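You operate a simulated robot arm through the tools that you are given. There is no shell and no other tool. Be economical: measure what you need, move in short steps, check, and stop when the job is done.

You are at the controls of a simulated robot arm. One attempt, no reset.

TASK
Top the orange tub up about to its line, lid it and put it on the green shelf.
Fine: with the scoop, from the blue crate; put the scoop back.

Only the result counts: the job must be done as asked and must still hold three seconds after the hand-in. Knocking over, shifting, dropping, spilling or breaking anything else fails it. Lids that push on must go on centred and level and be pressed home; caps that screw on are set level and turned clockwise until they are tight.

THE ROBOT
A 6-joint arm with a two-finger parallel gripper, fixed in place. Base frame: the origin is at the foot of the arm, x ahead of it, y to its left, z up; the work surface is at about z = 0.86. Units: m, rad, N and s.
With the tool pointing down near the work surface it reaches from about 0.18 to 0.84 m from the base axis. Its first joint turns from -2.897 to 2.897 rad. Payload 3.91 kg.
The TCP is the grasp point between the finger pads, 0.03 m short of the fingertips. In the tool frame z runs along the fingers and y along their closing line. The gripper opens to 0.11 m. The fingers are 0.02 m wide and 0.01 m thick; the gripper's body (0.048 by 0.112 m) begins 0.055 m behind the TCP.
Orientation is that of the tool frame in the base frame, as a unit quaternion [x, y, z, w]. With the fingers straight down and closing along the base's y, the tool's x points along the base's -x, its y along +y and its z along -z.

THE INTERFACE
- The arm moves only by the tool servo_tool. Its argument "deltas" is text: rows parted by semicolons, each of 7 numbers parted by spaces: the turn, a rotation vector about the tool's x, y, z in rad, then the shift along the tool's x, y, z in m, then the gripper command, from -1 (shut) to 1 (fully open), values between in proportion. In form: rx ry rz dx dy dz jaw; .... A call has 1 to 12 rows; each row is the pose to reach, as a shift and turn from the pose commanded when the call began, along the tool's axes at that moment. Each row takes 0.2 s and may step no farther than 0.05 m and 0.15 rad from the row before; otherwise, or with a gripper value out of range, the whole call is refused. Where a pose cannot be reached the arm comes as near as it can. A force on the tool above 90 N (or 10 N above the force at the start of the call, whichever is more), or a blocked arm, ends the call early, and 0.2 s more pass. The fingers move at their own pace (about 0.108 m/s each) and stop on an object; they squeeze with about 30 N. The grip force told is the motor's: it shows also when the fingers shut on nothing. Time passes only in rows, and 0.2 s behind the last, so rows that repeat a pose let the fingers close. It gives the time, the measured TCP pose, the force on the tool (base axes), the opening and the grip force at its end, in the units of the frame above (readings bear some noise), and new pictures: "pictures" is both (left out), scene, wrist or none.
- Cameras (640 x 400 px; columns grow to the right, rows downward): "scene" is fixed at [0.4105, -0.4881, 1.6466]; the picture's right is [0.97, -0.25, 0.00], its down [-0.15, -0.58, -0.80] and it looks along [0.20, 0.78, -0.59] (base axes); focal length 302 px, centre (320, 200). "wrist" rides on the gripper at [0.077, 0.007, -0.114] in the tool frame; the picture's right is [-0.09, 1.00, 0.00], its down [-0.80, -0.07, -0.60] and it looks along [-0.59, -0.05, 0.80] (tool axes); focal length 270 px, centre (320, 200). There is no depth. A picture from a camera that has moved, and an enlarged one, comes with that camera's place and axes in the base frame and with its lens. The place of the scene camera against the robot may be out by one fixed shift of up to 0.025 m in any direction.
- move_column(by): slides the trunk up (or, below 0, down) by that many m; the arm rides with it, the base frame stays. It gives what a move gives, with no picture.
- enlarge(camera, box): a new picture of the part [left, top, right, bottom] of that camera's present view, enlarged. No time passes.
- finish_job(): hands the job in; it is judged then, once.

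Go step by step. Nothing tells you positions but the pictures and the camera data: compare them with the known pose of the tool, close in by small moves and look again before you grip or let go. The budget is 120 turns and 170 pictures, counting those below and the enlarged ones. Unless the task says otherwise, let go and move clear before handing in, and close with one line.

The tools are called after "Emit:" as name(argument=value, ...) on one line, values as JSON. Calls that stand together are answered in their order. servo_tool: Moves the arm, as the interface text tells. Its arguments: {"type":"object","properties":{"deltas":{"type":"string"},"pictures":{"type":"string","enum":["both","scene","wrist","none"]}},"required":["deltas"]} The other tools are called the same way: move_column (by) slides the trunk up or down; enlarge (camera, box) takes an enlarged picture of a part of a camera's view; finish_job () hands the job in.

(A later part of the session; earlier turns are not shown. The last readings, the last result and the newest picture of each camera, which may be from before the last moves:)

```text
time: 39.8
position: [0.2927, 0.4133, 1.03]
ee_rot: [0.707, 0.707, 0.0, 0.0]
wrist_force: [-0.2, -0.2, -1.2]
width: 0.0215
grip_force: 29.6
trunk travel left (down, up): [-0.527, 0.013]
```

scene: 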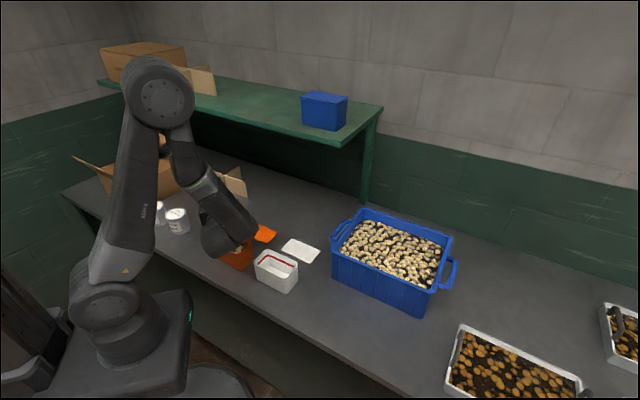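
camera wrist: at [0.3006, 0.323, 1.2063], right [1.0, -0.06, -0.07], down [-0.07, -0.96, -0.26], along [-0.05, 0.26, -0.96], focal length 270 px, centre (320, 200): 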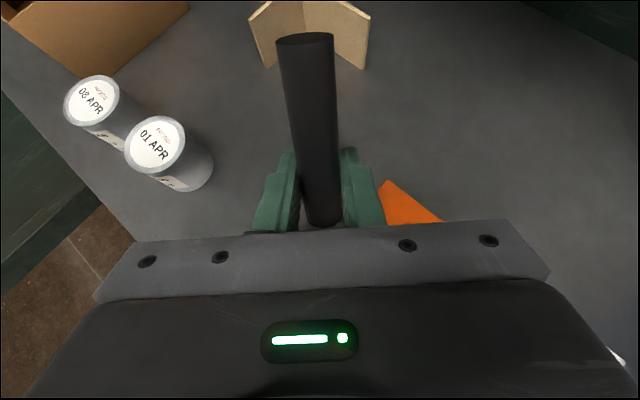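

In place over the tub; tilting gently to about 34° first.

Emit:
servo_tool(deltas="0 0.15 0 -0.003 0 0 -1;0 0.3 0 -0.007 0 0 -1;0 0.45 0 -0.014 0 -0.008 -1;0 0.6 0 -0.023 0 -0.02 -1", pictures="none")

Emit:
enlarge(camera="scene", box=[200, 190, 272, 260])

```text
time: 40.8
position: [0.2913, 0.3883, 1.0507]
ee_rot: [0.676, 0.675, 0.211, -0.209]
wrist_force: [-0.5, -0.3, -1.7]
width: 0.0217
grip_force: 29.9
trunk travel left (down, up): [-0.527, 0.013]
```

```text
5.71 times, centred on (236, 225) of scene
camera zoom: at [0.4105, -0.4881, 1.6466], right [0.97, -0.25, 0.0], down [-0.15, -0.58, -0.8], along [0.2, 0.78, -0.59], focal length 1725 px, centre (800, 57)
```

zoom: 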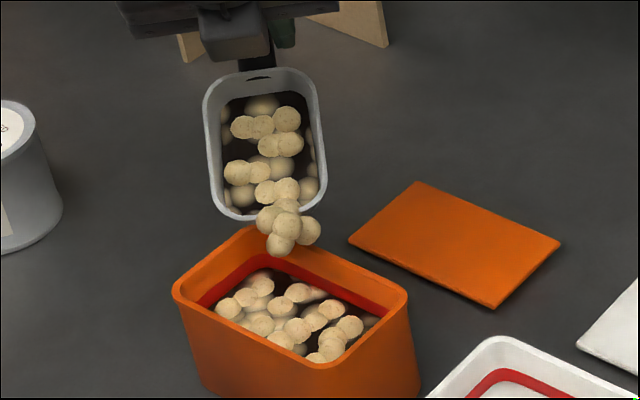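

Emit:
servo_tool(deltas="0 -0.15 0 0.008 0 0.005 -1;0 -0.3 0 0.0132 0 0.009 -1;0 -0.3 0 0.0132 0 0.009 -1", pictures="none")

Emit:
enlarge(camera="scene", box=[200, 190, 272, 260])

Emit:
enlarge(camera="scene", box=[214, 228, 250, 252])

```text
time: 41.6
position: [0.2924, 0.4058, 1.0507]
ee_rot: [0.7, 0.699, 0.106, -0.104]
wrist_force: [-0.2, -0.2, -1.7]
width: 0.0213
grip_force: 30.1
trunk travel left (down, up): [-0.527, 0.013]
```

```text
5.71 times, centred on (236, 225) of scene
camera zoom: at [0.4105, -0.4881, 1.6466], right [0.97, -0.25, 0.0], down [-0.15, -0.58, -0.8], along [0.2, 0.78, -0.59], focal length 1725 px, centre (800, 57)
```

zoom: 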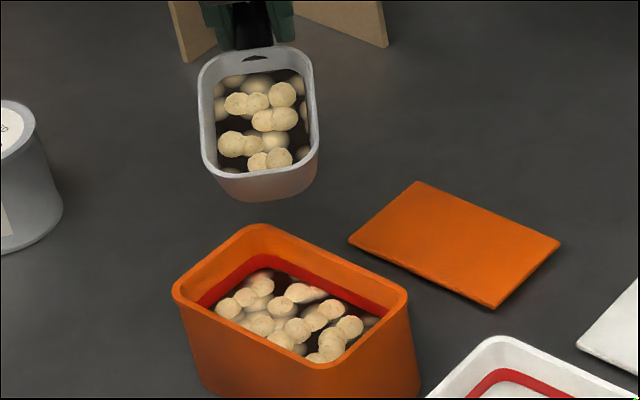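

```text
16.00 times, centred on (232, 240) of scene
camera zoom: at [0.4105, -0.4881, 1.6466], right [0.97, -0.25, 0.0], down [-0.15, -0.58, -0.8], along [0.2, 0.78, -0.59], focal length 4830 px, centre (1728, -440)
```

zoom: 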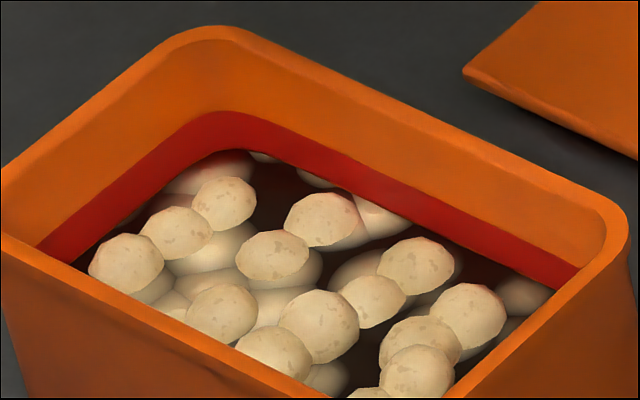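

Rose a millimetre or so. One more short pour.

Emit:
servo_tool(deltas="0 0.15 0 -0.007 0 -0.002 -1;0 0.3 0 -0.0153 0 -0.0047 -1;0 0.42 0 -0.0218 0 -0.016 -1;0 0.42 0 -0.0218 0 -0.016 -1;0 0.3 0 -0.0153 0 -0.0047 -1;0 0.15 0 -0.007 0 -0.002 -1;0 0 0 0 0 0 -1;0 0 0 0 0 0 -1", pictures="none")

Emit:
enlarge(camera="scene", box=[200, 190, 272, 260])

Emit:
enlarge(camera="scene", box=[214, 228, 250, 252])

```text
time: 43.4
position: [0.2938, 0.4051, 1.0509]
ee_rot: [0.7, 0.699, 0.106, -0.104]
wrist_force: [0.2, 0.0, -1.5]
width: 0.0214
grip_force: 30.0
trunk travel left (down, up): [-0.527, 0.013]
```

```text
5.71 times, centred on (236, 225) of scene
camera zoom: at [0.4105, -0.4881, 1.6466], right [0.97, -0.25, 0.0], down [-0.15, -0.58, -0.8], along [0.2, 0.78, -0.59], focal length 1725 px, centre (800, 57)
```

zoom: 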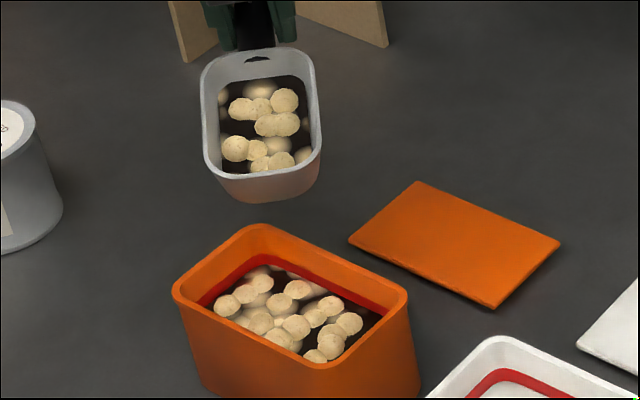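

```text
16.00 times, centred on (232, 240) of scene
camera zoom: at [0.4105, -0.4881, 1.6466], right [0.97, -0.25, 0.0], down [-0.15, -0.58, -0.8], along [0.2, 0.78, -0.59], focal length 4830 px, centre (1728, -440)
```

zoom: 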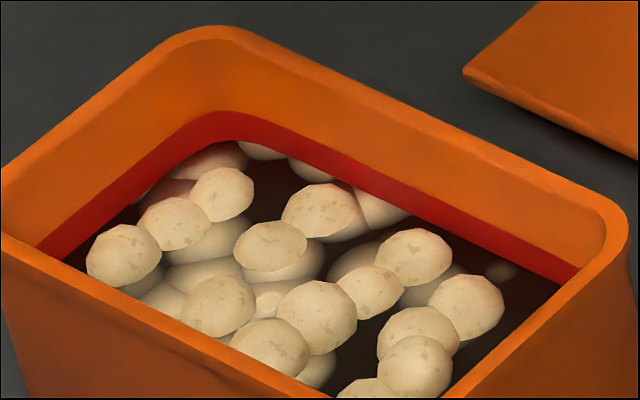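

The surface is now about a third to half way up the red band, which is good. I'll return the leftover to the crate.

Emit:
servo_tool(deltas="0 -0.15 0 0.01 0 -0.03 -1;0 -0.3 0 0.02 0 -0.06 -1;0 -0.3 0 0.0278 0 -0.0898 -1;0 -0.3 0 -0.004 0.034 -0.1 -1;0 -0.3 0 -0.034 0.068 -0.109 -1;0 -0.3 0 -0.0677 0.1 -0.119 -1", pictures="none")

Emit:
servo_tool(deltas="0 0 0.098 -0.0316 0.0316 0 -1;0 0 0.196 -0.0632 0.0632 0 -1;0 0 0.294 -0.0948 0.0948 0 -1;0 0 0.392 -0.1264 0.1264 0 -1;0 0 0.49 -0.158 0.158 0 -1;0 0 0.588 -0.1896 0.1896 0 -1;0 0 0.686 -0.2212 0.2212 0 -1;0 0 0.785 -0.253 0.253 0 -1;0 0 0.785 -0.225 0.281 0 -1;0 0 0.785 -0.197 0.309 0 -1;0 0 0.785 -0.175 0.331 0 -1")

```text
time: 44.8
position: [0.3905, 0.3046, 1.1475]
ee_rot: [0.708, 0.707, 0.0, 0.0]
wrist_force: [0.0, -0.3, -1.0]
width: 0.0216
grip_force: 30.2
trunk travel left (down, up): [-0.527, 0.013]
```

```text
time: 47.2
position: [0.7271, 0.1317, 1.1447]
ee_rot: [0.924, 0.383, 0.0, 0.0]
wrist_force: [0.0, -0.2, -1.8]
width: 0.0213
grip_force: 30.3
trunk travel left (down, up): [-0.527, 0.013]
camera wrist: at [0.7871, 0.1807, 1.2582], right [0.64, -0.77, 0.0], down [-0.62, -0.52, 0.6], along [-0.46, -0.38, -0.8], focal length 270 px, centre (320, 200)
```

scene: 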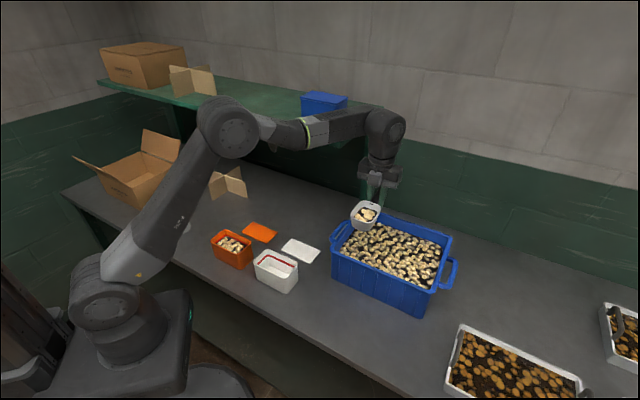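
wrist: 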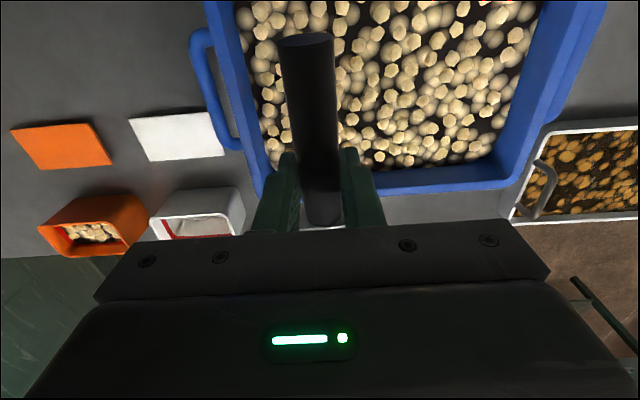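

Emit:
servo_tool(deltas="0 0 0 0.03 0 0 -1;0 0.14 0 0.06 0 0 -1;0 0.28 0 0.065 0 0.01 -1;0 0.42 0 0.065 0 0.02 -1;0 0.56 0 0.065 0 0.02 -1;0 0.7 0 0.06 0 0.02 -1;0 0.84 0 0.05 0 0.02 -1;0 0.98 0 0.04 0 0.02 -1;0 1.12 0 0.03 0 0.02 -1;0 1.26 0 0.02 0 0.02 -1;0 1.4 0 0.01 0 0.02 -1;0 1.4 0 0.01 0 0.02 -1", pictures="scene")

```text
time: 49.8
position: [0.7302, 0.1378, 1.1241]
ee_rot: [0.706, 0.292, 0.596, -0.246]
wrist_force: [0.7, 0.2, -0.2]
width: 0.0212
grip_force: 30.3
trunk travel left (down, up): [-0.527, 0.013]
```

scene: 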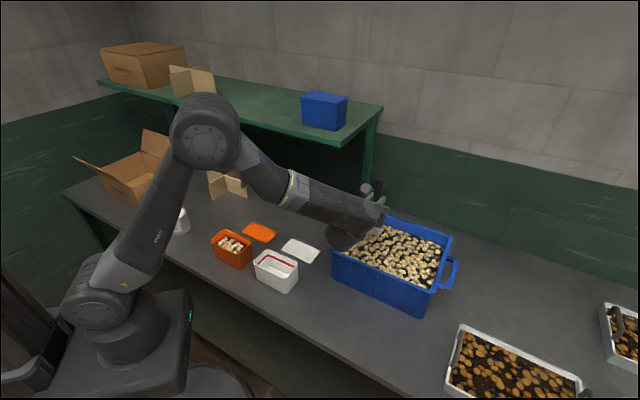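

Emit:
servo_tool(deltas="0 0 0 0 0 0 -1;0 0 0 0 0 0 -1;0 -0.14 0 0.015 0 -0.0025 -1;0 -0.28 0 0.03 0 -0.005 -1;0 -0.42 0 0.0493 0 -0.0085 -1;0 -0.56 0 0.0493 0 -0.0085 -1;0 -0.7 0 0.0493 0 -0.0085 -1;0 -0.84 0 0.0493 0 -0.0085 -1;0 -0.98 0 0.0493 0 -0.0085 -1;0 -1.12 0 0.0493 0 -0.0085 -1;0 -1.26 0 0.0493 0 -0.0085 -1;0 -1.4 0 0.0493 0 -0.0085 -1", pictures="none")

Emit:
enlarge(camera="scene", box=[310, 170, 460, 320])

```text
time: 52.4
position: [0.7307, 0.1369, 1.1722]
ee_rot: [0.924, 0.382, -0.002, 0.001]
wrist_force: [0.8, 0.8, -1.1]
width: 0.0212
grip_force: 29.8
trunk travel left (down, up): [-0.527, 0.013]
```

```text
2.67 times, centred on (385, 245) of scene
camera zoom: at [0.4105, -0.4881, 1.6466], right [0.97, -0.25, 0.0], down [-0.15, -0.58, -0.8], along [0.2, 0.78, -0.59], focal length 805 px, centre (147, 80)
```

zoom: 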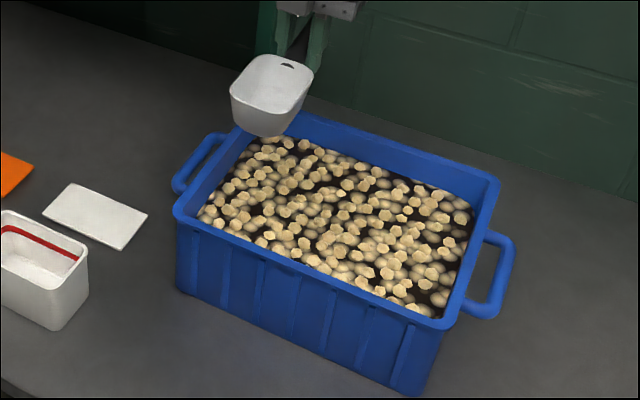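

Scoop empty. Carrying it back over its original spot with the original orientation.

Emit:
servo_tool(deltas="0 0 0 -0.03 0.006 0 -1;0 0 -0.143 -0.055 0.012 0 -1;0 0 -0.286 -0.08 0.018 0 -1;0 0 -0.429 -0.105 0.024 0 -1;0 0 -0.572 -0.13 0.03 0 -1;0 0 -0.715 -0.155 0.036 0 -1;0 0 -0.858 -0.18 0.042 0 -1;0 0 -1.0 -0.2 0.05 0 -1;0 0 -1.144 -0.22 0.056 0 -1;0 0 -1.287 -0.235 0.062 0 -1;0 0 -1.43 -0.248 0.068 0 -1;0 0 -1.571 -0.248 0.068 0 -1", pictures="none")

```text
time: 55.0
position: [0.6046, -0.0861, 1.1741]
ee_rot: [0.381, 0.924, 0.0, 0.0]
wrist_force: [0.4, 0.1, -1.2]
width: 0.0213
grip_force: 29.7
trunk travel left (down, up): [-0.527, 0.013]
```

Emit:
servo_tool(deltas="0 0 0 0 0 0.045 -1;0 0 0 0 0 0.09 -1;0 0 0 0 0 0.135 -1;0 0 0 0 0 0.18 -1;0 0 0 0 0 0.22 -1;0 0 0 0 0 0.25 -1;0 0 0 0 0 0.265 -1;0 0 0 0 0 0.27 -1;0 0 0 0 0 0.273 -1")

Emit:
enlarge(camera="scene", box=[320, 290, 420, 370])

```text
time: 57.0
position: [0.6029, -0.086, 0.9035]
ee_rot: [0.383, 0.924, 0.0, 0.003]
wrist_force: [-5.4, -0.7, 16.7]
width: 0.0216
grip_force: 29.8
trunk travel left (down, up): [-0.527, 0.013]
camera wrist: at [0.5523, -0.0268, 1.0173], right [0.77, 0.64, 0.0], down [0.51, -0.62, 0.6], along [0.39, -0.46, -0.8], focal length 270 px, centre (320, 200)
```

scene: 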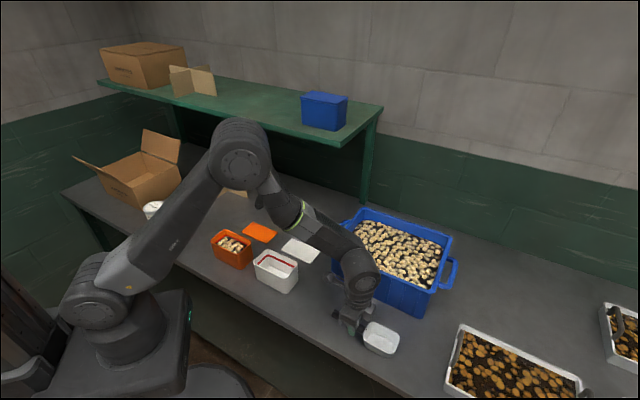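
wrist: 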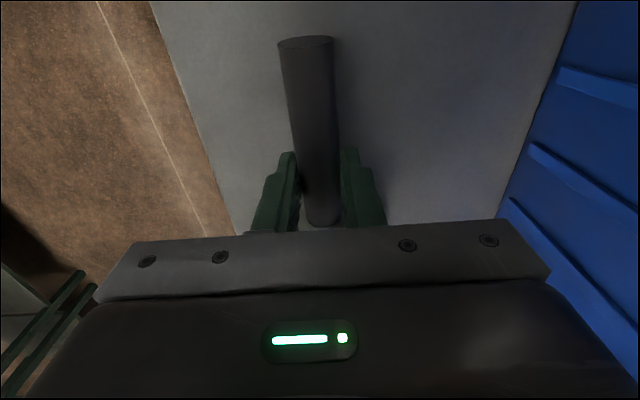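

```text
5.00 times, centred on (370, 330) of scene
camera zoom: at [0.4105, -0.4881, 1.6466], right [0.97, -0.25, 0.0], down [-0.15, -0.58, -0.8], along [0.2, 0.78, -0.59], focal length 1509 px, centre (70, -450)
```

zoom: 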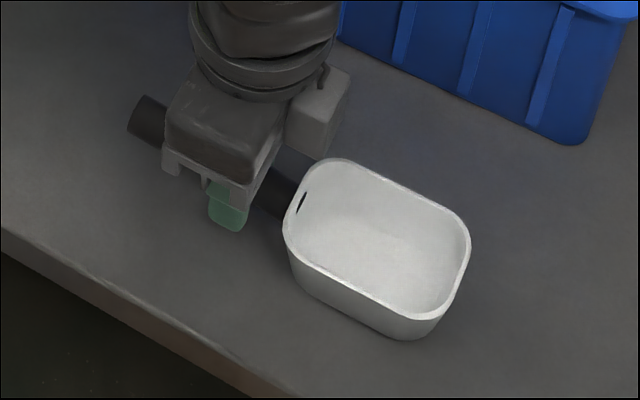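

Scoop is down with light contact. I'll ease the pressure, open, and rise straight up.

Emit:
servo_tool(deltas="0 0 0 0 0 -0.0025 -1;0 0 0 0 0 -0.0025 -0.4;0 0 0 0 0 -0.0025 0;0 0 0 0 0 -0.0025 0.3;0 0 0 0 0 -0.04 0.3;0 0 0 0 0 -0.085 0.3;0 0 0 0 0 -0.13 0.3;0 0 0 0 0 -0.175 0.3", pictures="none")

Emit:
enlarge(camera="scene", box=[320, 290, 420, 370])

```text
time: 58.8
position: [0.6005, -0.0869, 1.0761]
ee_rot: [0.383, 0.924, 0.0, 0.0]
wrist_force: [-0.1, 1.0, 0.0]
width: 0.0714
grip_force: 0.0
trunk travel left (down, up): [-0.527, 0.013]
```

```text
5.00 times, centred on (370, 330) of scene
camera zoom: at [0.4105, -0.4881, 1.6466], right [0.97, -0.25, 0.0], down [-0.15, -0.58, -0.8], along [0.2, 0.78, -0.59], focal length 1509 px, centre (70, -450)
```

zoom: 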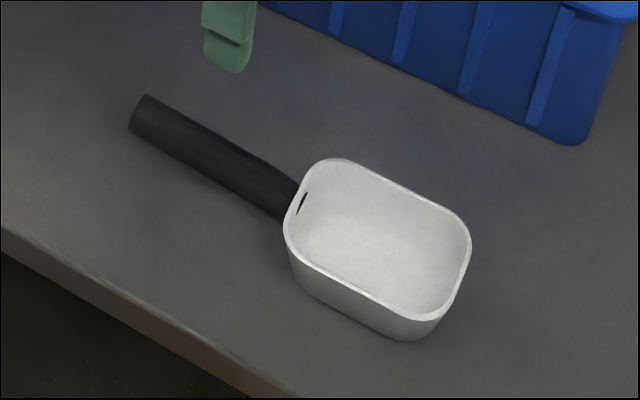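

Scoop is back on its spot and stable. Next is the orange lid, near (0.39,0.37); moving above it for a closer look.

Emit:
servo_tool(deltas="0 0 0 0.0413 0.0145 -0.01 1;0 0 0 0.0826 0.029 -0.02 1;0 0 0 0.124 0.0435 -0.03 1;0 0 0 0.165 0.058 -0.03 1;0 0 0 0.206 0.0725 -0.03 1;0 0 0 0.2475 0.087 -0.03 1;0 0 0 0.289 0.1015 -0.03 1;0 0 0 0.33 0.116 -0.03 1;0 0 0 0.371 0.1305 -0.02 1;0 0 0 0.4125 0.145 0 1;0 0 0 0.454 0.16 0.02 1;0 0 0 0.495 0.174 0.03 1")

```text
time: 61.4
position: [0.3741, 0.3878, 1.0455]
ee_rot: [0.383, 0.924, 0.0, 0.001]
wrist_force: [0.2, 0.3, -0.1]
width: 0.1099
grip_force: 0.1
trunk travel left (down, up): [-0.527, 0.013]
camera wrist: at [0.3248, 0.4478, 1.1597], right [0.77, 0.64, 0.0], down [0.52, -0.62, 0.6], along [0.38, -0.46, -0.8], focal length 270 px, centre (320, 200)
```

scene: 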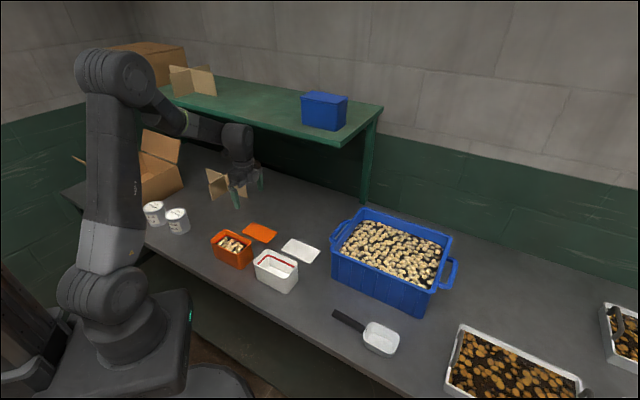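
wrist: 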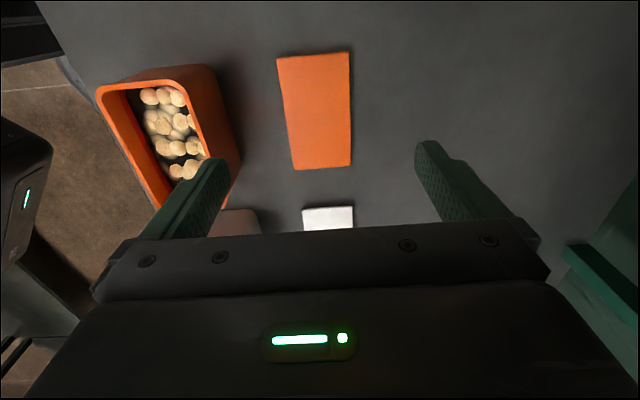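

Emit:
enlarge(camera="wrist", box=[260, 40, 370, 180])

Emit:
enlarge(camera="scene", box=[235, 215, 285, 250])

```text
2.86 times, centred on (315, 110) of wrist
camera zoom: at [0.3248, 0.4478, 1.1597], right [0.77, 0.64, 0.0], down [0.52, -0.62, 0.6], along [0.38, -0.46, -0.8], focal length 772 px, centre (334, 457)
```

zoom: 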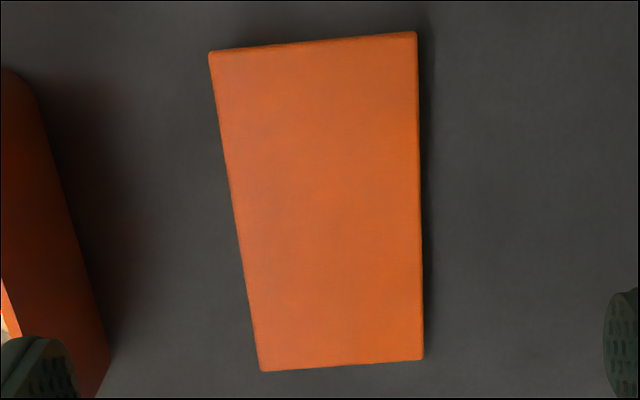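

```text
11.43 times, centred on (260, 232) of scene
camera zoom: at [0.4105, -0.4881, 1.6466], right [0.97, -0.25, 0.0], down [-0.15, -0.58, -0.8], along [0.2, 0.78, -0.59], focal length 3450 px, centre (1006, -171)
```

zoom: 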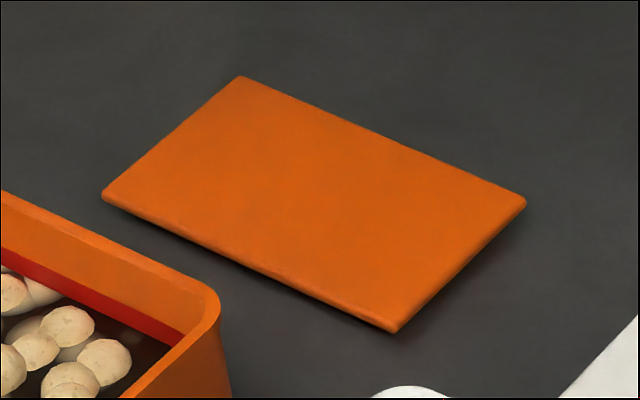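

The lid is about 127×71 mm, centred at (0.391,0.367), aligned with the jaw. Aligning and descending to its edges.

Emit:
servo_tool(deltas="0 0 0 -0.014 -0.002 0.02 1;0 0 0 -0.027 -0.003 0.05 1;0 0 0 -0.027 -0.003 0.09 1;0 0 0 -0.027 -0.003 0.115 1;0 0 0 -0.027 -0.003 0.13 1")

```text
time: 62.6
position: [0.3921, 0.3665, 0.9157]
ee_rot: [0.383, 0.924, 0.0, -0.001]
wrist_force: [0.2, -0.1, 0.1]
width: 0.1102
grip_force: 0.1
trunk travel left (down, up): [-0.527, 0.013]
camera wrist: at [0.3434, 0.4253, 1.0308], right [0.77, 0.64, 0.0], down [0.52, -0.62, 0.59], along [0.38, -0.46, -0.8], focal length 270 px, centre (320, 200)
```

scene: 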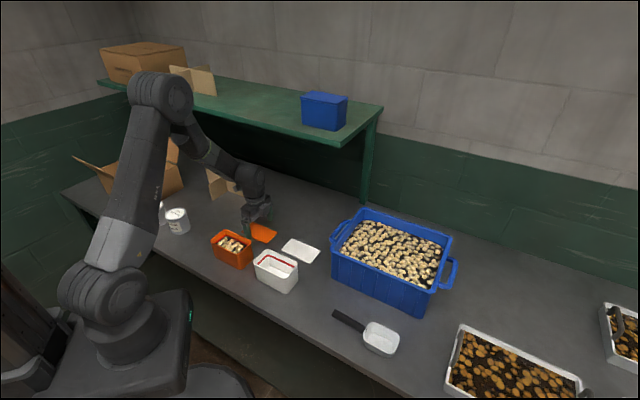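
wrist: 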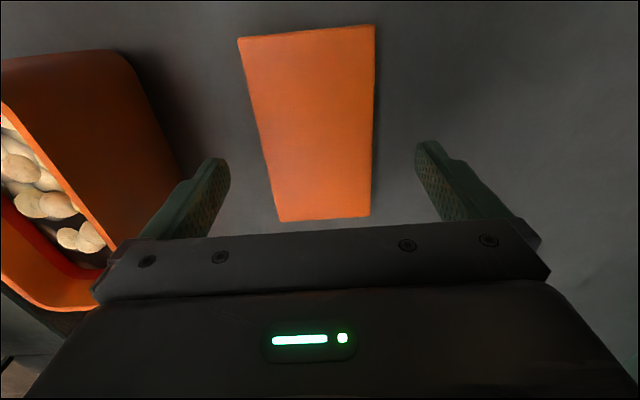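

Emit:
servo_tool(deltas="0 0 0 0 -0.0014 0.012 1;0 0 0 0 -0.0014 0.022 1;0 0 0 0 -0.0014 0.022 0.5;0 0 0 0 -0.0014 0.022 0;0 0 0 0 -0.0014 0.022 -0.5;0 0 0 0 -0.0014 0.022 -1;0 0 0 0 -0.0014 0.022 -1")

Emit:
enlarge(camera="scene", box=[220, 170, 300, 250])

```text
time: 64.2
position: [0.3924, 0.3642, 0.8951]
ee_rot: [0.383, 0.924, 0.0, 0.0]
wrist_force: [-0.4, -0.4, 0.3]
width: 0.0688
grip_force: 30.8
trunk travel left (down, up): [-0.527, 0.013]
camera wrist: at [0.3427, 0.4242, 1.0091], right [0.77, 0.64, 0.0], down [0.52, -0.62, 0.59], along [0.38, -0.46, -0.8], focal length 270 px, centre (320, 200)
```

scene: 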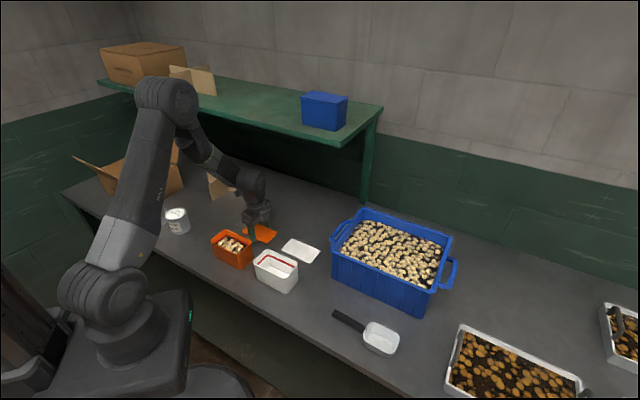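
wrist: 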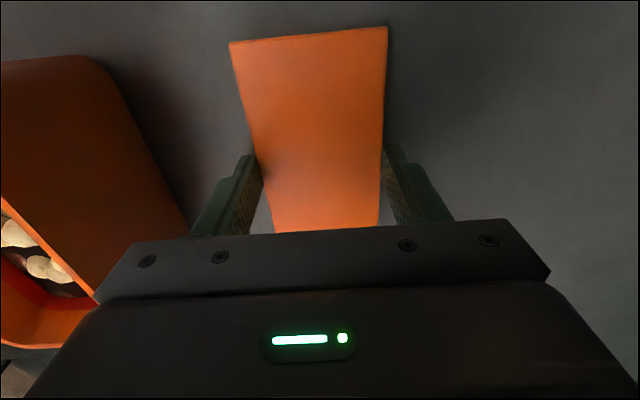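

```text
5.00 times, centred on (260, 210) of scene
camera zoom: at [0.4105, -0.4881, 1.6466], right [0.97, -0.25, 0.0], down [-0.15, -0.58, -0.8], along [0.2, 0.78, -0.59], focal length 1509 px, centre (620, 150)
```

zoom: 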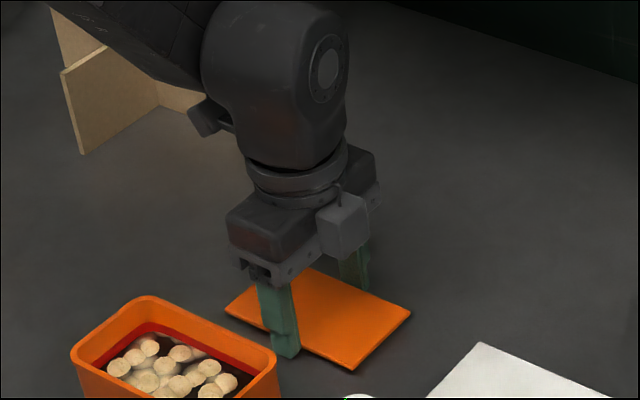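

Lid gripped (69 mm). Lifting it, and using the wrist view to re-measure the tub beside it.

Emit:
servo_tool(deltas="0 0 0 0 0 -0.02 -1;0 0 0 0 0 -0.05 -1;0 0 0 0 0 -0.09 -1;0 0 0 0.02 0.01 -0.13 -1;0 0 0 0.05 0.03 -0.16 -1;0 0 0 0.08 0.05 -0.18 -1")

Emit:
enlarge(camera="wrist", box=[60, 20, 320, 220])

```text
time: 65.6
position: [0.3672, 0.4533, 1.0921]
ee_rot: [0.381, 0.924, 0.015, 0.005]
wrist_force: [1.0, 1.3, 0.2]
width: 0.0687
grip_force: 29.9
trunk travel left (down, up): [-0.527, 0.013]
camera wrist: at [0.3151, 0.5094, 1.2066], right [0.76, 0.64, 0.03], down [0.51, -0.63, 0.59], along [0.4, -0.43, -0.81], focal length 270 px, centre (320, 200)
```

scene: 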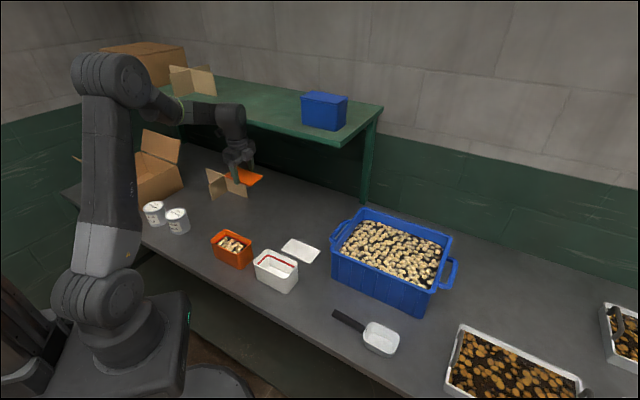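
wrist: 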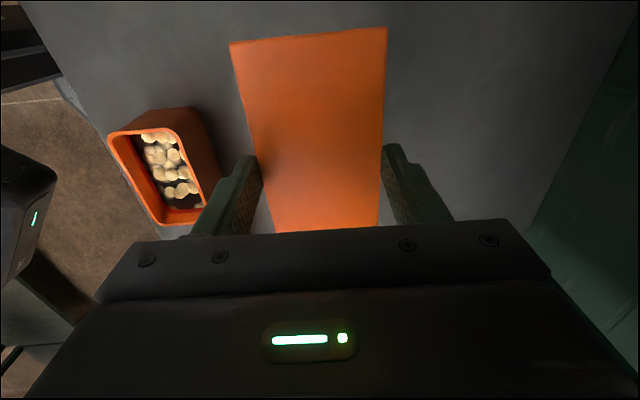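

```text
2.00 times, centred on (190, 120) of wrist
camera zoom: at [0.3151, 0.5094, 1.2066], right [0.76, 0.64, 0.03], down [0.51, -0.63, 0.59], along [0.4, -0.43, -0.81], focal length 541 px, centre (580, 360)
```

zoom: 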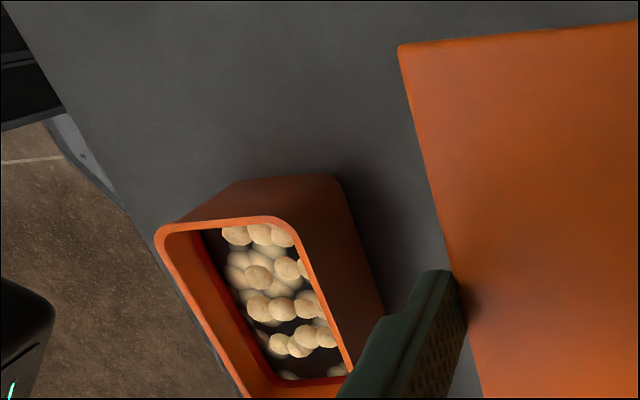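

Emit:
servo_tool(deltas="0 0 0 0 0 0 -1;0 0 0 0 0 0 -1", pictures="none")

```text
time: 66.2
position: [0.368, 0.4539, 1.0986]
ee_rot: [0.38, 0.925, 0.024, 0.007]
wrist_force: [-1.0, -0.4, -1.0]
width: 0.0689
grip_force: 30.0
trunk travel left (down, up): [-0.527, 0.013]
```

The pose is drifting slightly, perhaps because the wrist link is close to the shelf. I'll back off toward the robot.

Emit:
servo_tool(deltas="0 0 0 -0.01 -0.03 0 -1;0 0 0 -0.02 -0.06 0 -1;0 0 0 -0.03 -0.08 0 -1;0 0 0 -0.03 -0.08 0 -1", pictures="scene")

```text
time: 67.2
position: [0.3347, 0.3803, 1.0744]
ee_rot: [0.383, 0.924, 0.0, 0.0]
wrist_force: [-1.1, 0.3, 0.3]
width: 0.0689
grip_force: 30.4
trunk travel left (down, up): [-0.527, 0.013]
```

scene: 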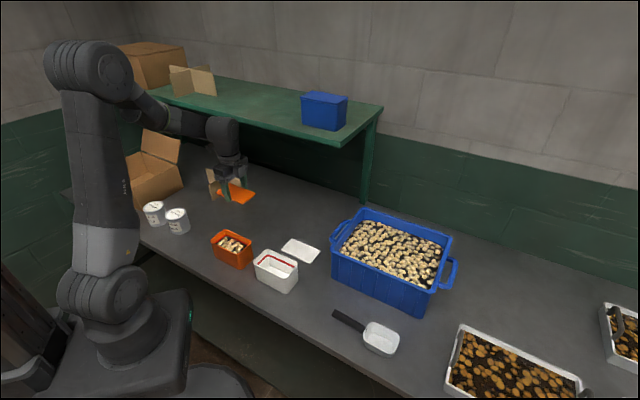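

Emit:
enlarge(camera="wrist", box=[60, 60, 380, 260])

```text
2.00 times, centred on (220, 160) of wrist
camera zoom: at [0.2854, 0.4405, 1.1877], right [0.77, 0.64, 0.0], down [0.52, -0.62, 0.59], along [0.38, -0.46, -0.8], focal length 541 px, centre (520, 280)
```

zoom: 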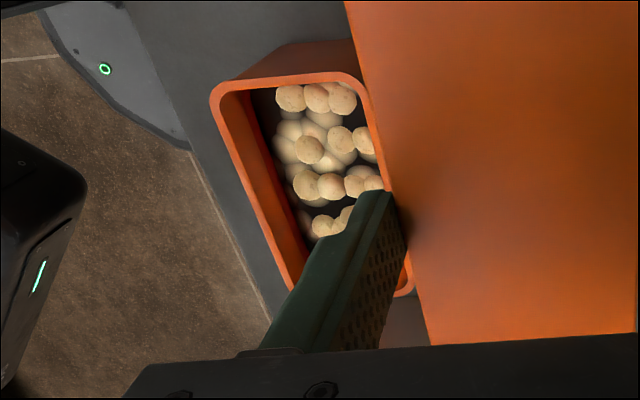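

Tub centre agrees in two views at about (0.2935,0.2735), rim z≈0.94. Moving the lid above it.

Emit:
servo_tool(deltas="0 0 0 -0.012 -0.026 0 -1;0 0 0 -0.024 -0.052 0 -1;0 0 0 -0.036 -0.078 0 -1;0 0 0 -0.047 -0.1036 0.02 -1;0 0 0 -0.047 -0.1036 0.05 -1;0 0 0 -0.047 -0.1036 0.07 -1")

Emit:
enlarge(camera="scene", box=[190, 190, 290, 280])

```text
time: 68.6
position: [0.2942, 0.2719, 1.0057]
ee_rot: [0.383, 0.924, 0.001, 0.0]
wrist_force: [-0.8, -0.5, 0.2]
width: 0.0687
grip_force: 30.2
trunk travel left (down, up): [-0.527, 0.013]
camera wrist: at [0.2454, 0.3319, 1.1192], right [0.77, 0.64, 0.0], down [0.52, -0.62, 0.59], along [0.38, -0.46, -0.8], focal length 270 px, centre (320, 200)
```

scene: 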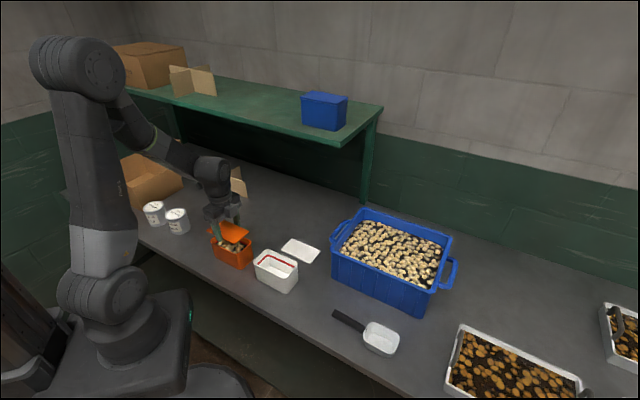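
wrist: 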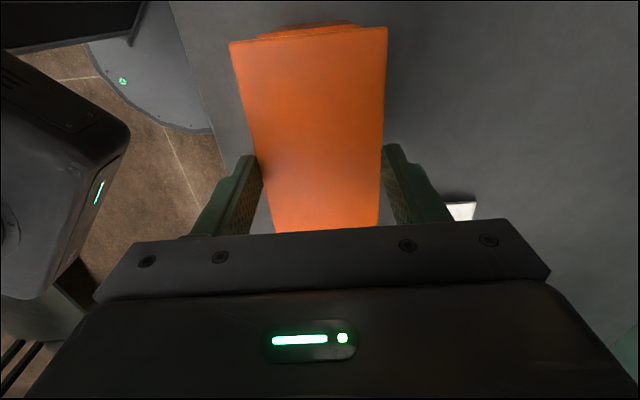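

```text
4.44 times, centred on (240, 235) of scene
camera zoom: at [0.4105, -0.4881, 1.6466], right [0.97, -0.25, 0.0], down [-0.15, -0.58, -0.8], along [0.2, 0.78, -0.59], focal length 1342 px, centre (676, 44)
```

zoom: 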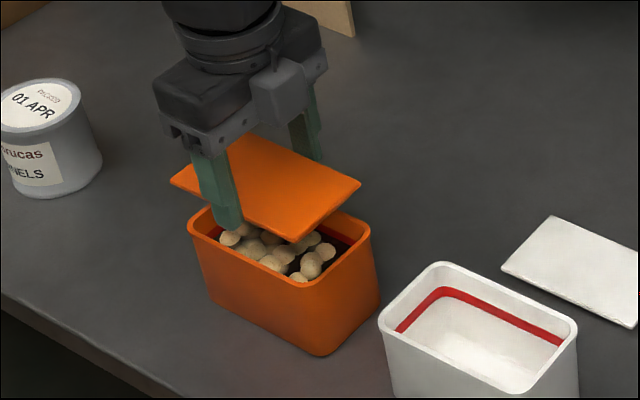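

Emit:
servo_tool(deltas="0 0 0 0 0 0.012 -1;0 0 0 0 0 0.024 -1;0 0 0 0 0 0.024 -1", pictures="none")

Emit:
enlarge(camera="scene", box=[204, 214, 260, 270])

Emit:
enlarge(camera="wrist", box=[200, 0, 420, 240])

```text
time: 69.4
position: [0.2938, 0.2719, 0.9803]
ee_rot: [0.383, 0.924, 0.0, 0.0]
wrist_force: [-0.1, 0.7, -1.1]
width: 0.0685
grip_force: 29.7
trunk travel left (down, up): [-0.527, 0.013]
```

```text
7.14 times, centred on (232, 242) of scene
camera zoom: at [0.4105, -0.4881, 1.6466], right [0.97, -0.25, 0.0], down [-0.15, -0.58, -0.8], along [0.2, 0.78, -0.59], focal length 2156 px, centre (949, -100)
```

zoom: 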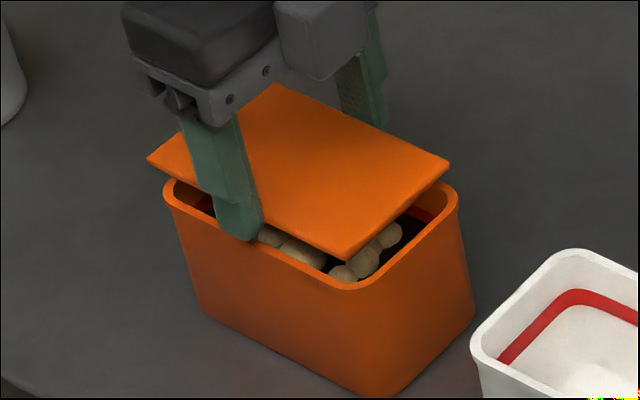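

```text
1.67 times, centred on (310, 120) of wrist
camera zoom: at [0.245, 0.3314, 1.0945], right [0.77, 0.64, 0.0], down [0.52, -0.62, 0.59], along [0.38, -0.46, -0.8], focal length 450 px, centre (337, 333)
```

zoom: 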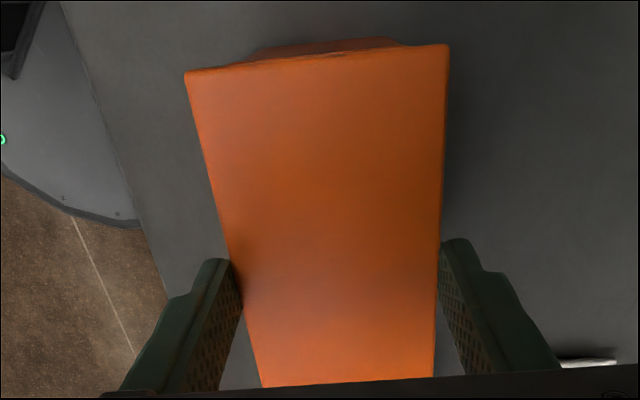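

The lid lines up within a millimetre or two. Lowering gently until it meets the rim.

Emit:
servo_tool(deltas="0 0 0 0 0 0.004 -1;0 0 0 0 0 0.007 -1;0 0 0 0 0 0.01 -1", pictures="none")

Emit:
enlarge(camera="scene", box=[204, 214, 260, 270])

```text
time: 70.2
position: [0.2954, 0.2728, 0.9696]
ee_rot: [0.384, 0.924, 0.001, 0.0]
wrist_force: [0.0, 0.2, -0.2]
width: 0.0685
grip_force: 30.7
trunk travel left (down, up): [-0.527, 0.013]
```

```text
7.14 times, centred on (232, 242) of scene
camera zoom: at [0.4105, -0.4881, 1.6466], right [0.97, -0.25, 0.0], down [-0.15, -0.58, -0.8], along [0.2, 0.78, -0.59], focal length 2156 px, centre (949, -100)
```

zoom: 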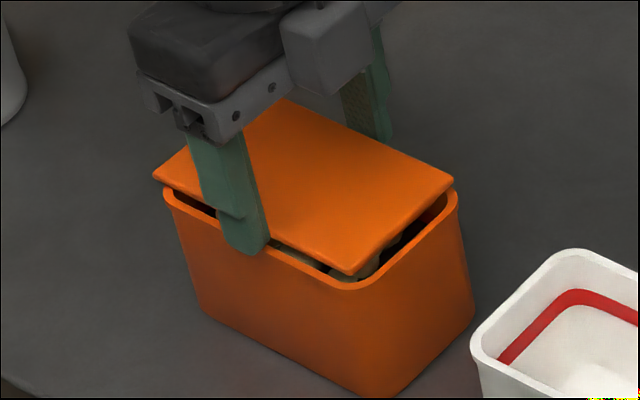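

Emit:
servo_tool(deltas="0 0 0 -0.001 0.0005 0.002 -1;0 0 0 -0.001 0.0005 0.004 -1;0 0 0 -0.001 0.0005 0.006 -1", pictures="none")

Emit:
enlarge(camera="scene", box=[204, 214, 260, 270])

```text
time: 71.1
position: [0.2944, 0.2716, 0.9692]
ee_rot: [0.381, 0.925, 0.005, 0.003]
wrist_force: [-8.1, -5.2, 62.0]
width: 0.0686
grip_force: 30.0
trunk travel left (down, up): [-0.527, 0.013]
stopped in row 3: the force on the tool passed its limit (the readings are from after the stop); the commanded pose is now the measured one
```

```text
7.14 times, centred on (232, 242) of scene
camera zoom: at [0.4105, -0.4881, 1.6466], right [0.97, -0.25, 0.0], down [-0.15, -0.58, -0.8], along [0.2, 0.78, -0.59], focal length 2156 px, centre (949, -100)
```

zoom: 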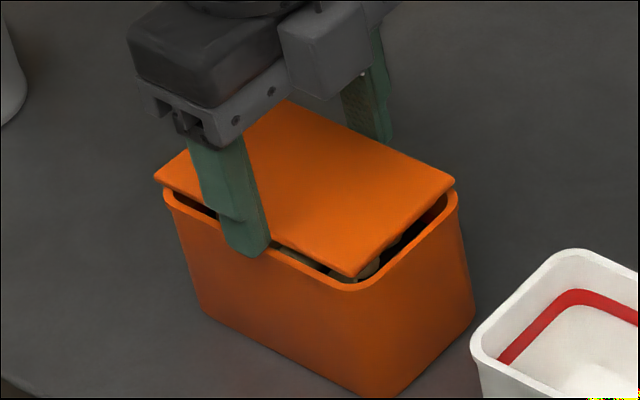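

Contact at z≈0.969: the fingertips themselves have reached the rim while the lid is still a few mm above it. I'll ease off slightly and check the centring from the wrist camera.

Emit:
servo_tool(deltas="0 0 0 0 0 -0.002 -1;0 0 0 0 0 -0.002 -1", pictures="none")

Emit:
enlarge(camera="wrist", box=[215, 0, 405, 80])

Emit:
enlarge(camera="scene", box=[212, 226, 256, 260])

```text
time: 71.7
position: [0.295, 0.2718, 0.9692]
ee_rot: [0.382, 0.924, 0.005, 0.003]
wrist_force: [-5.5, -5.3, 53.9]
width: 0.0689
grip_force: 30.1
trunk travel left (down, up): [-0.527, 0.013]
```

```text
3.37 times, centred on (310, 40) of wrist
camera zoom: at [0.2449, 0.331, 1.0838], right [0.77, 0.64, 0.01], down [0.51, -0.62, 0.59], along [0.39, -0.45, -0.8], focal length 910 px, centre (354, 739)
```

zoom: 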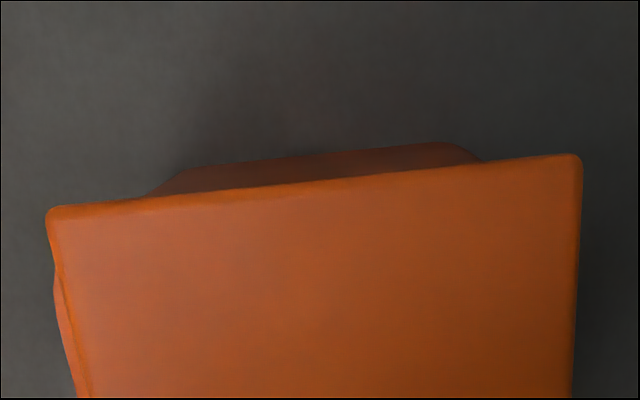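

```text
11.76 times, centred on (234, 243) of scene
camera zoom: at [0.4105, -0.4881, 1.6466], right [0.97, -0.25, 0.0], down [-0.15, -0.58, -0.8], along [0.2, 0.78, -0.59], focal length 3552 px, centre (1332, -306)
```

zoom: 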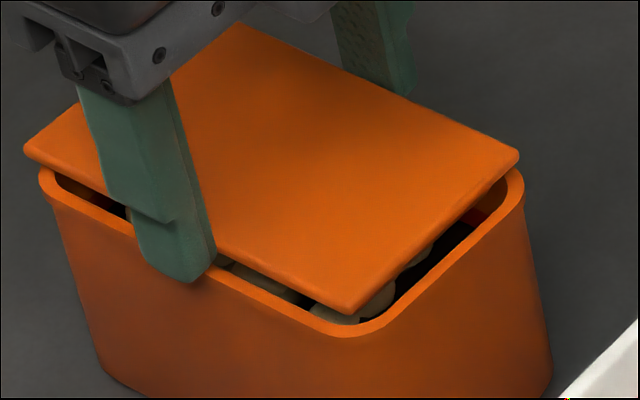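

Emit:
servo_tool(deltas="0 0 0 0 0 -0.006 -1;0 0 0 0 -0.002 -0.012 -1;0 0 0 0 -0.002 -0.012 -1", pictures="wrist")

Emit:
enlarge(camera="wrist", box=[215, 10, 405, 240])

Emit:
enlarge(camera="scene", box=[212, 226, 256, 260])

```text
time: 72.5
position: [0.2934, 0.2727, 0.98]
ee_rot: [0.382, 0.924, 0.003, 0.001]
wrist_force: [-0.2, 0.3, -0.5]
width: 0.0684
grip_force: 29.6
trunk travel left (down, up): [-0.527, 0.013]
camera wrist: at [0.2451, 0.3311, 1.0945], right [0.77, 0.64, 0.01], down [0.51, -0.62, 0.59], along [0.39, -0.45, -0.8], focal length 270 px, centre (320, 200)
```

wrist: 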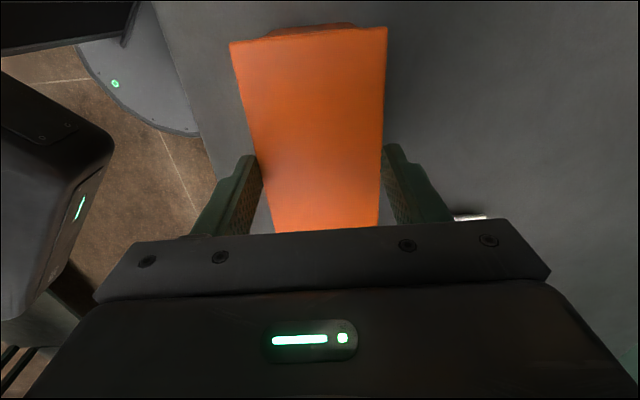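

```text
1.74 times, centred on (310, 125) of wrist
camera zoom: at [0.2451, 0.3311, 1.0945], right [0.77, 0.64, 0.01], down [0.51, -0.62, 0.59], along [0.39, -0.45, -0.8], focal length 470 px, centre (337, 330)
```

zoom: 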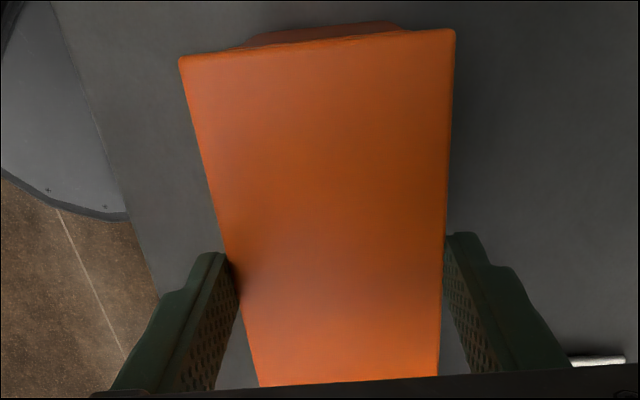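

```text
11.76 times, centred on (234, 243) of scene
camera zoom: at [0.4105, -0.4881, 1.6466], right [0.97, -0.25, 0.0], down [-0.15, -0.58, -0.8], along [0.2, 0.78, -0.59], focal length 3552 px, centre (1332, -306)
```

zoom: 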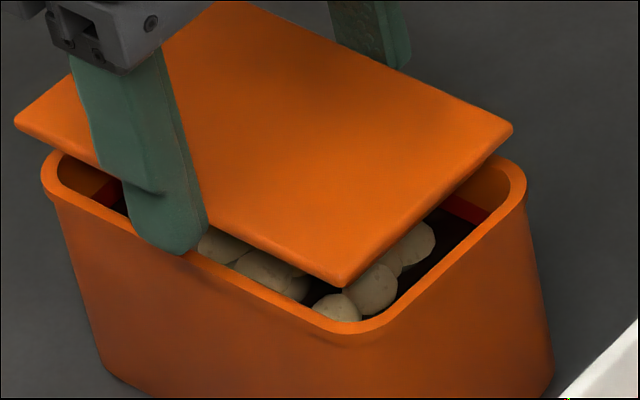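

Scene view says the lid should move about 2 mm along −l; n is now centred. Adjusting, lowering to just above the contact height, and checking.

Emit:
servo_tool(deltas="0 0 0 -0.002 0 0 -1;0 0 0 -0.002 0 0.004 -1;0 0 0 -0.002 0 0.008 -1;0 0 0 -0.002 0 0.008 -1", pictures="none")

Emit:
enlarge(camera="wrist", box=[215, 0, 405, 80])

Emit:
enlarge(camera="scene", box=[212, 226, 256, 260])

```text
time: 73.5
position: [0.2963, 0.2721, 0.9722]
ee_rot: [0.382, 0.924, 0.003, 0.001]
wrist_force: [-0.1, 0.6, -0.2]
width: 0.069
grip_force: 30.0
trunk travel left (down, up): [-0.527, 0.013]
```

```text
3.37 times, centred on (310, 40) of wrist
camera zoom: at [0.2466, 0.3304, 1.0859], right [0.77, 0.64, 0.01], down [0.51, -0.62, 0.59], along [0.39, -0.45, -0.8], focal length 910 px, centre (354, 739)
```

zoom: 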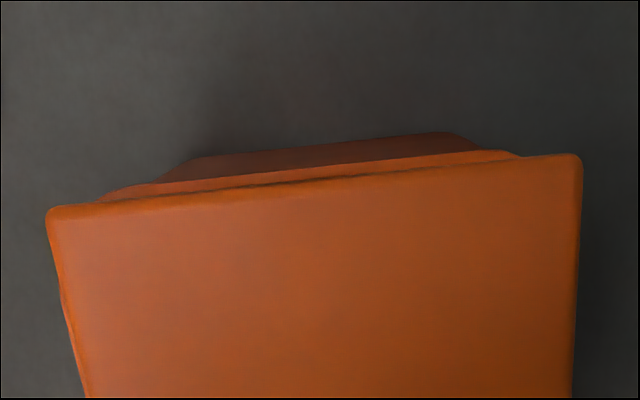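

```text
11.76 times, centred on (234, 243) of scene
camera zoom: at [0.4105, -0.4881, 1.6466], right [0.97, -0.25, 0.0], down [-0.15, -0.58, -0.8], along [0.2, 0.78, -0.59], focal length 3552 px, centre (1332, -306)
```

zoom: 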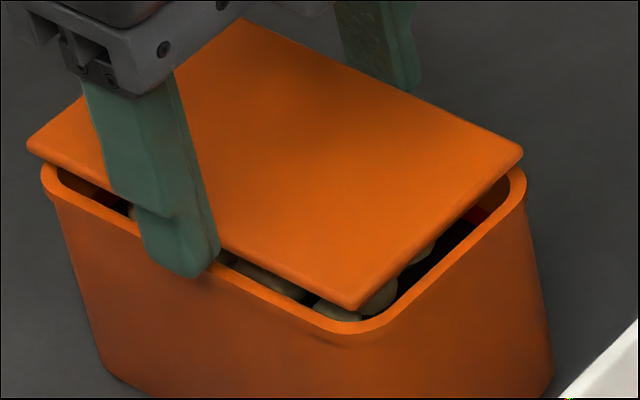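

Centred to within a millimetre. A tiny −n nudge, lower slightly and release so the lid settles on the rim.

Emit:
servo_tool(deltas="0 0 0 0 -0.0007 0.001 -1;0 0 0 0 -0.0007 0.002 -1;0 0 0 0 -0.0007 0.002 -0.2;0 0 0 0 -0.0007 0.002 0;0 0 0 0 -0.0007 0.002 0.35;0 0 0 0 -0.0007 0.002 0.5;0 0 0 0 -0.0007 0.002 0.5", pictures="none")

Emit:
enlarge(camera="scene", box=[212, 226, 256, 260])

Emit:
enlarge(camera="wrist", box=[215, 0, 405, 240])

```text
time: 75.1
position: [0.2952, 0.2699, 0.9705]
ee_rot: [0.382, 0.924, 0.003, 0.001]
wrist_force: [0.7, 0.3, 8.7]
width: 0.0821
grip_force: 0.0
trunk travel left (down, up): [-0.527, 0.013]
```

```text
11.76 times, centred on (234, 243) of scene
camera zoom: at [0.4105, -0.4881, 1.6466], right [0.97, -0.25, 0.0], down [-0.15, -0.58, -0.8], along [0.2, 0.78, -0.59], focal length 3552 px, centre (1332, -306)
```

zoom: 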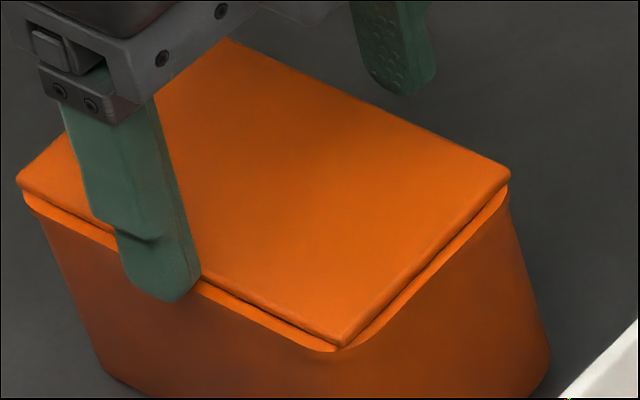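

```text
1.67 times, centred on (310, 120) of wrist
camera zoom: at [0.2459, 0.3292, 1.0841], right [0.77, 0.64, 0.01], down [0.51, -0.62, 0.59], along [0.39, -0.45, -0.8], focal length 450 px, centre (337, 333)
```

zoom: 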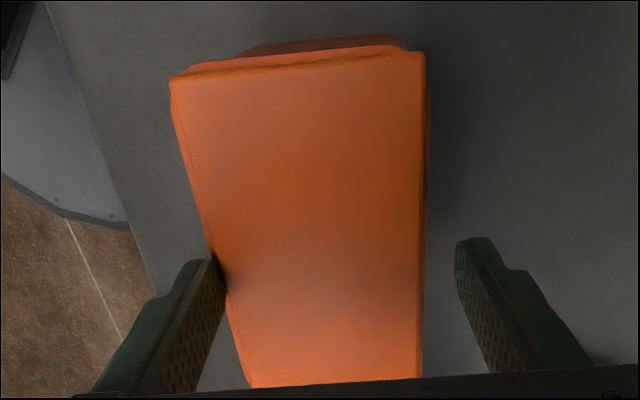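

The lid dropped onto the rim, but the tub looks leaned a little by the near finger. I'll raise slowly straight up to let it settle.

Emit:
servo_tool(deltas="0 0 0 0 0.002 -0.001 0.5;0 0 0 0 0.003 -0.003 0.5;0 0 0 0 0.003 -0.006 0.5;0 0 0 0 0.003 -0.01 0.6", pictures="none")

Emit:
enlarge(camera="scene", box=[207, 222, 263, 276])

```text
time: 76.1
position: [0.2981, 0.2727, 0.9815]
ee_rot: [0.382, 0.924, 0.004, 0.002]
wrist_force: [0.6, -0.3, 0.4]
width: 0.0882
grip_force: 0.1
trunk travel left (down, up): [-0.527, 0.013]
```

```text
7.41 times, centred on (235, 249) of scene
camera zoom: at [0.4105, -0.4881, 1.6466], right [0.97, -0.25, 0.0], down [-0.15, -0.58, -0.8], along [0.2, 0.78, -0.59], focal length 2236 px, centre (950, -163)
```

zoom: 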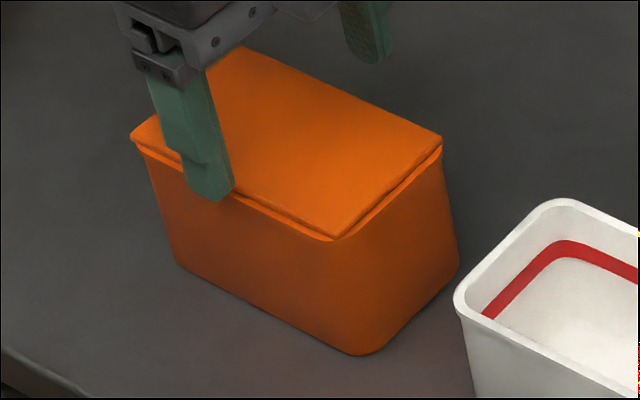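

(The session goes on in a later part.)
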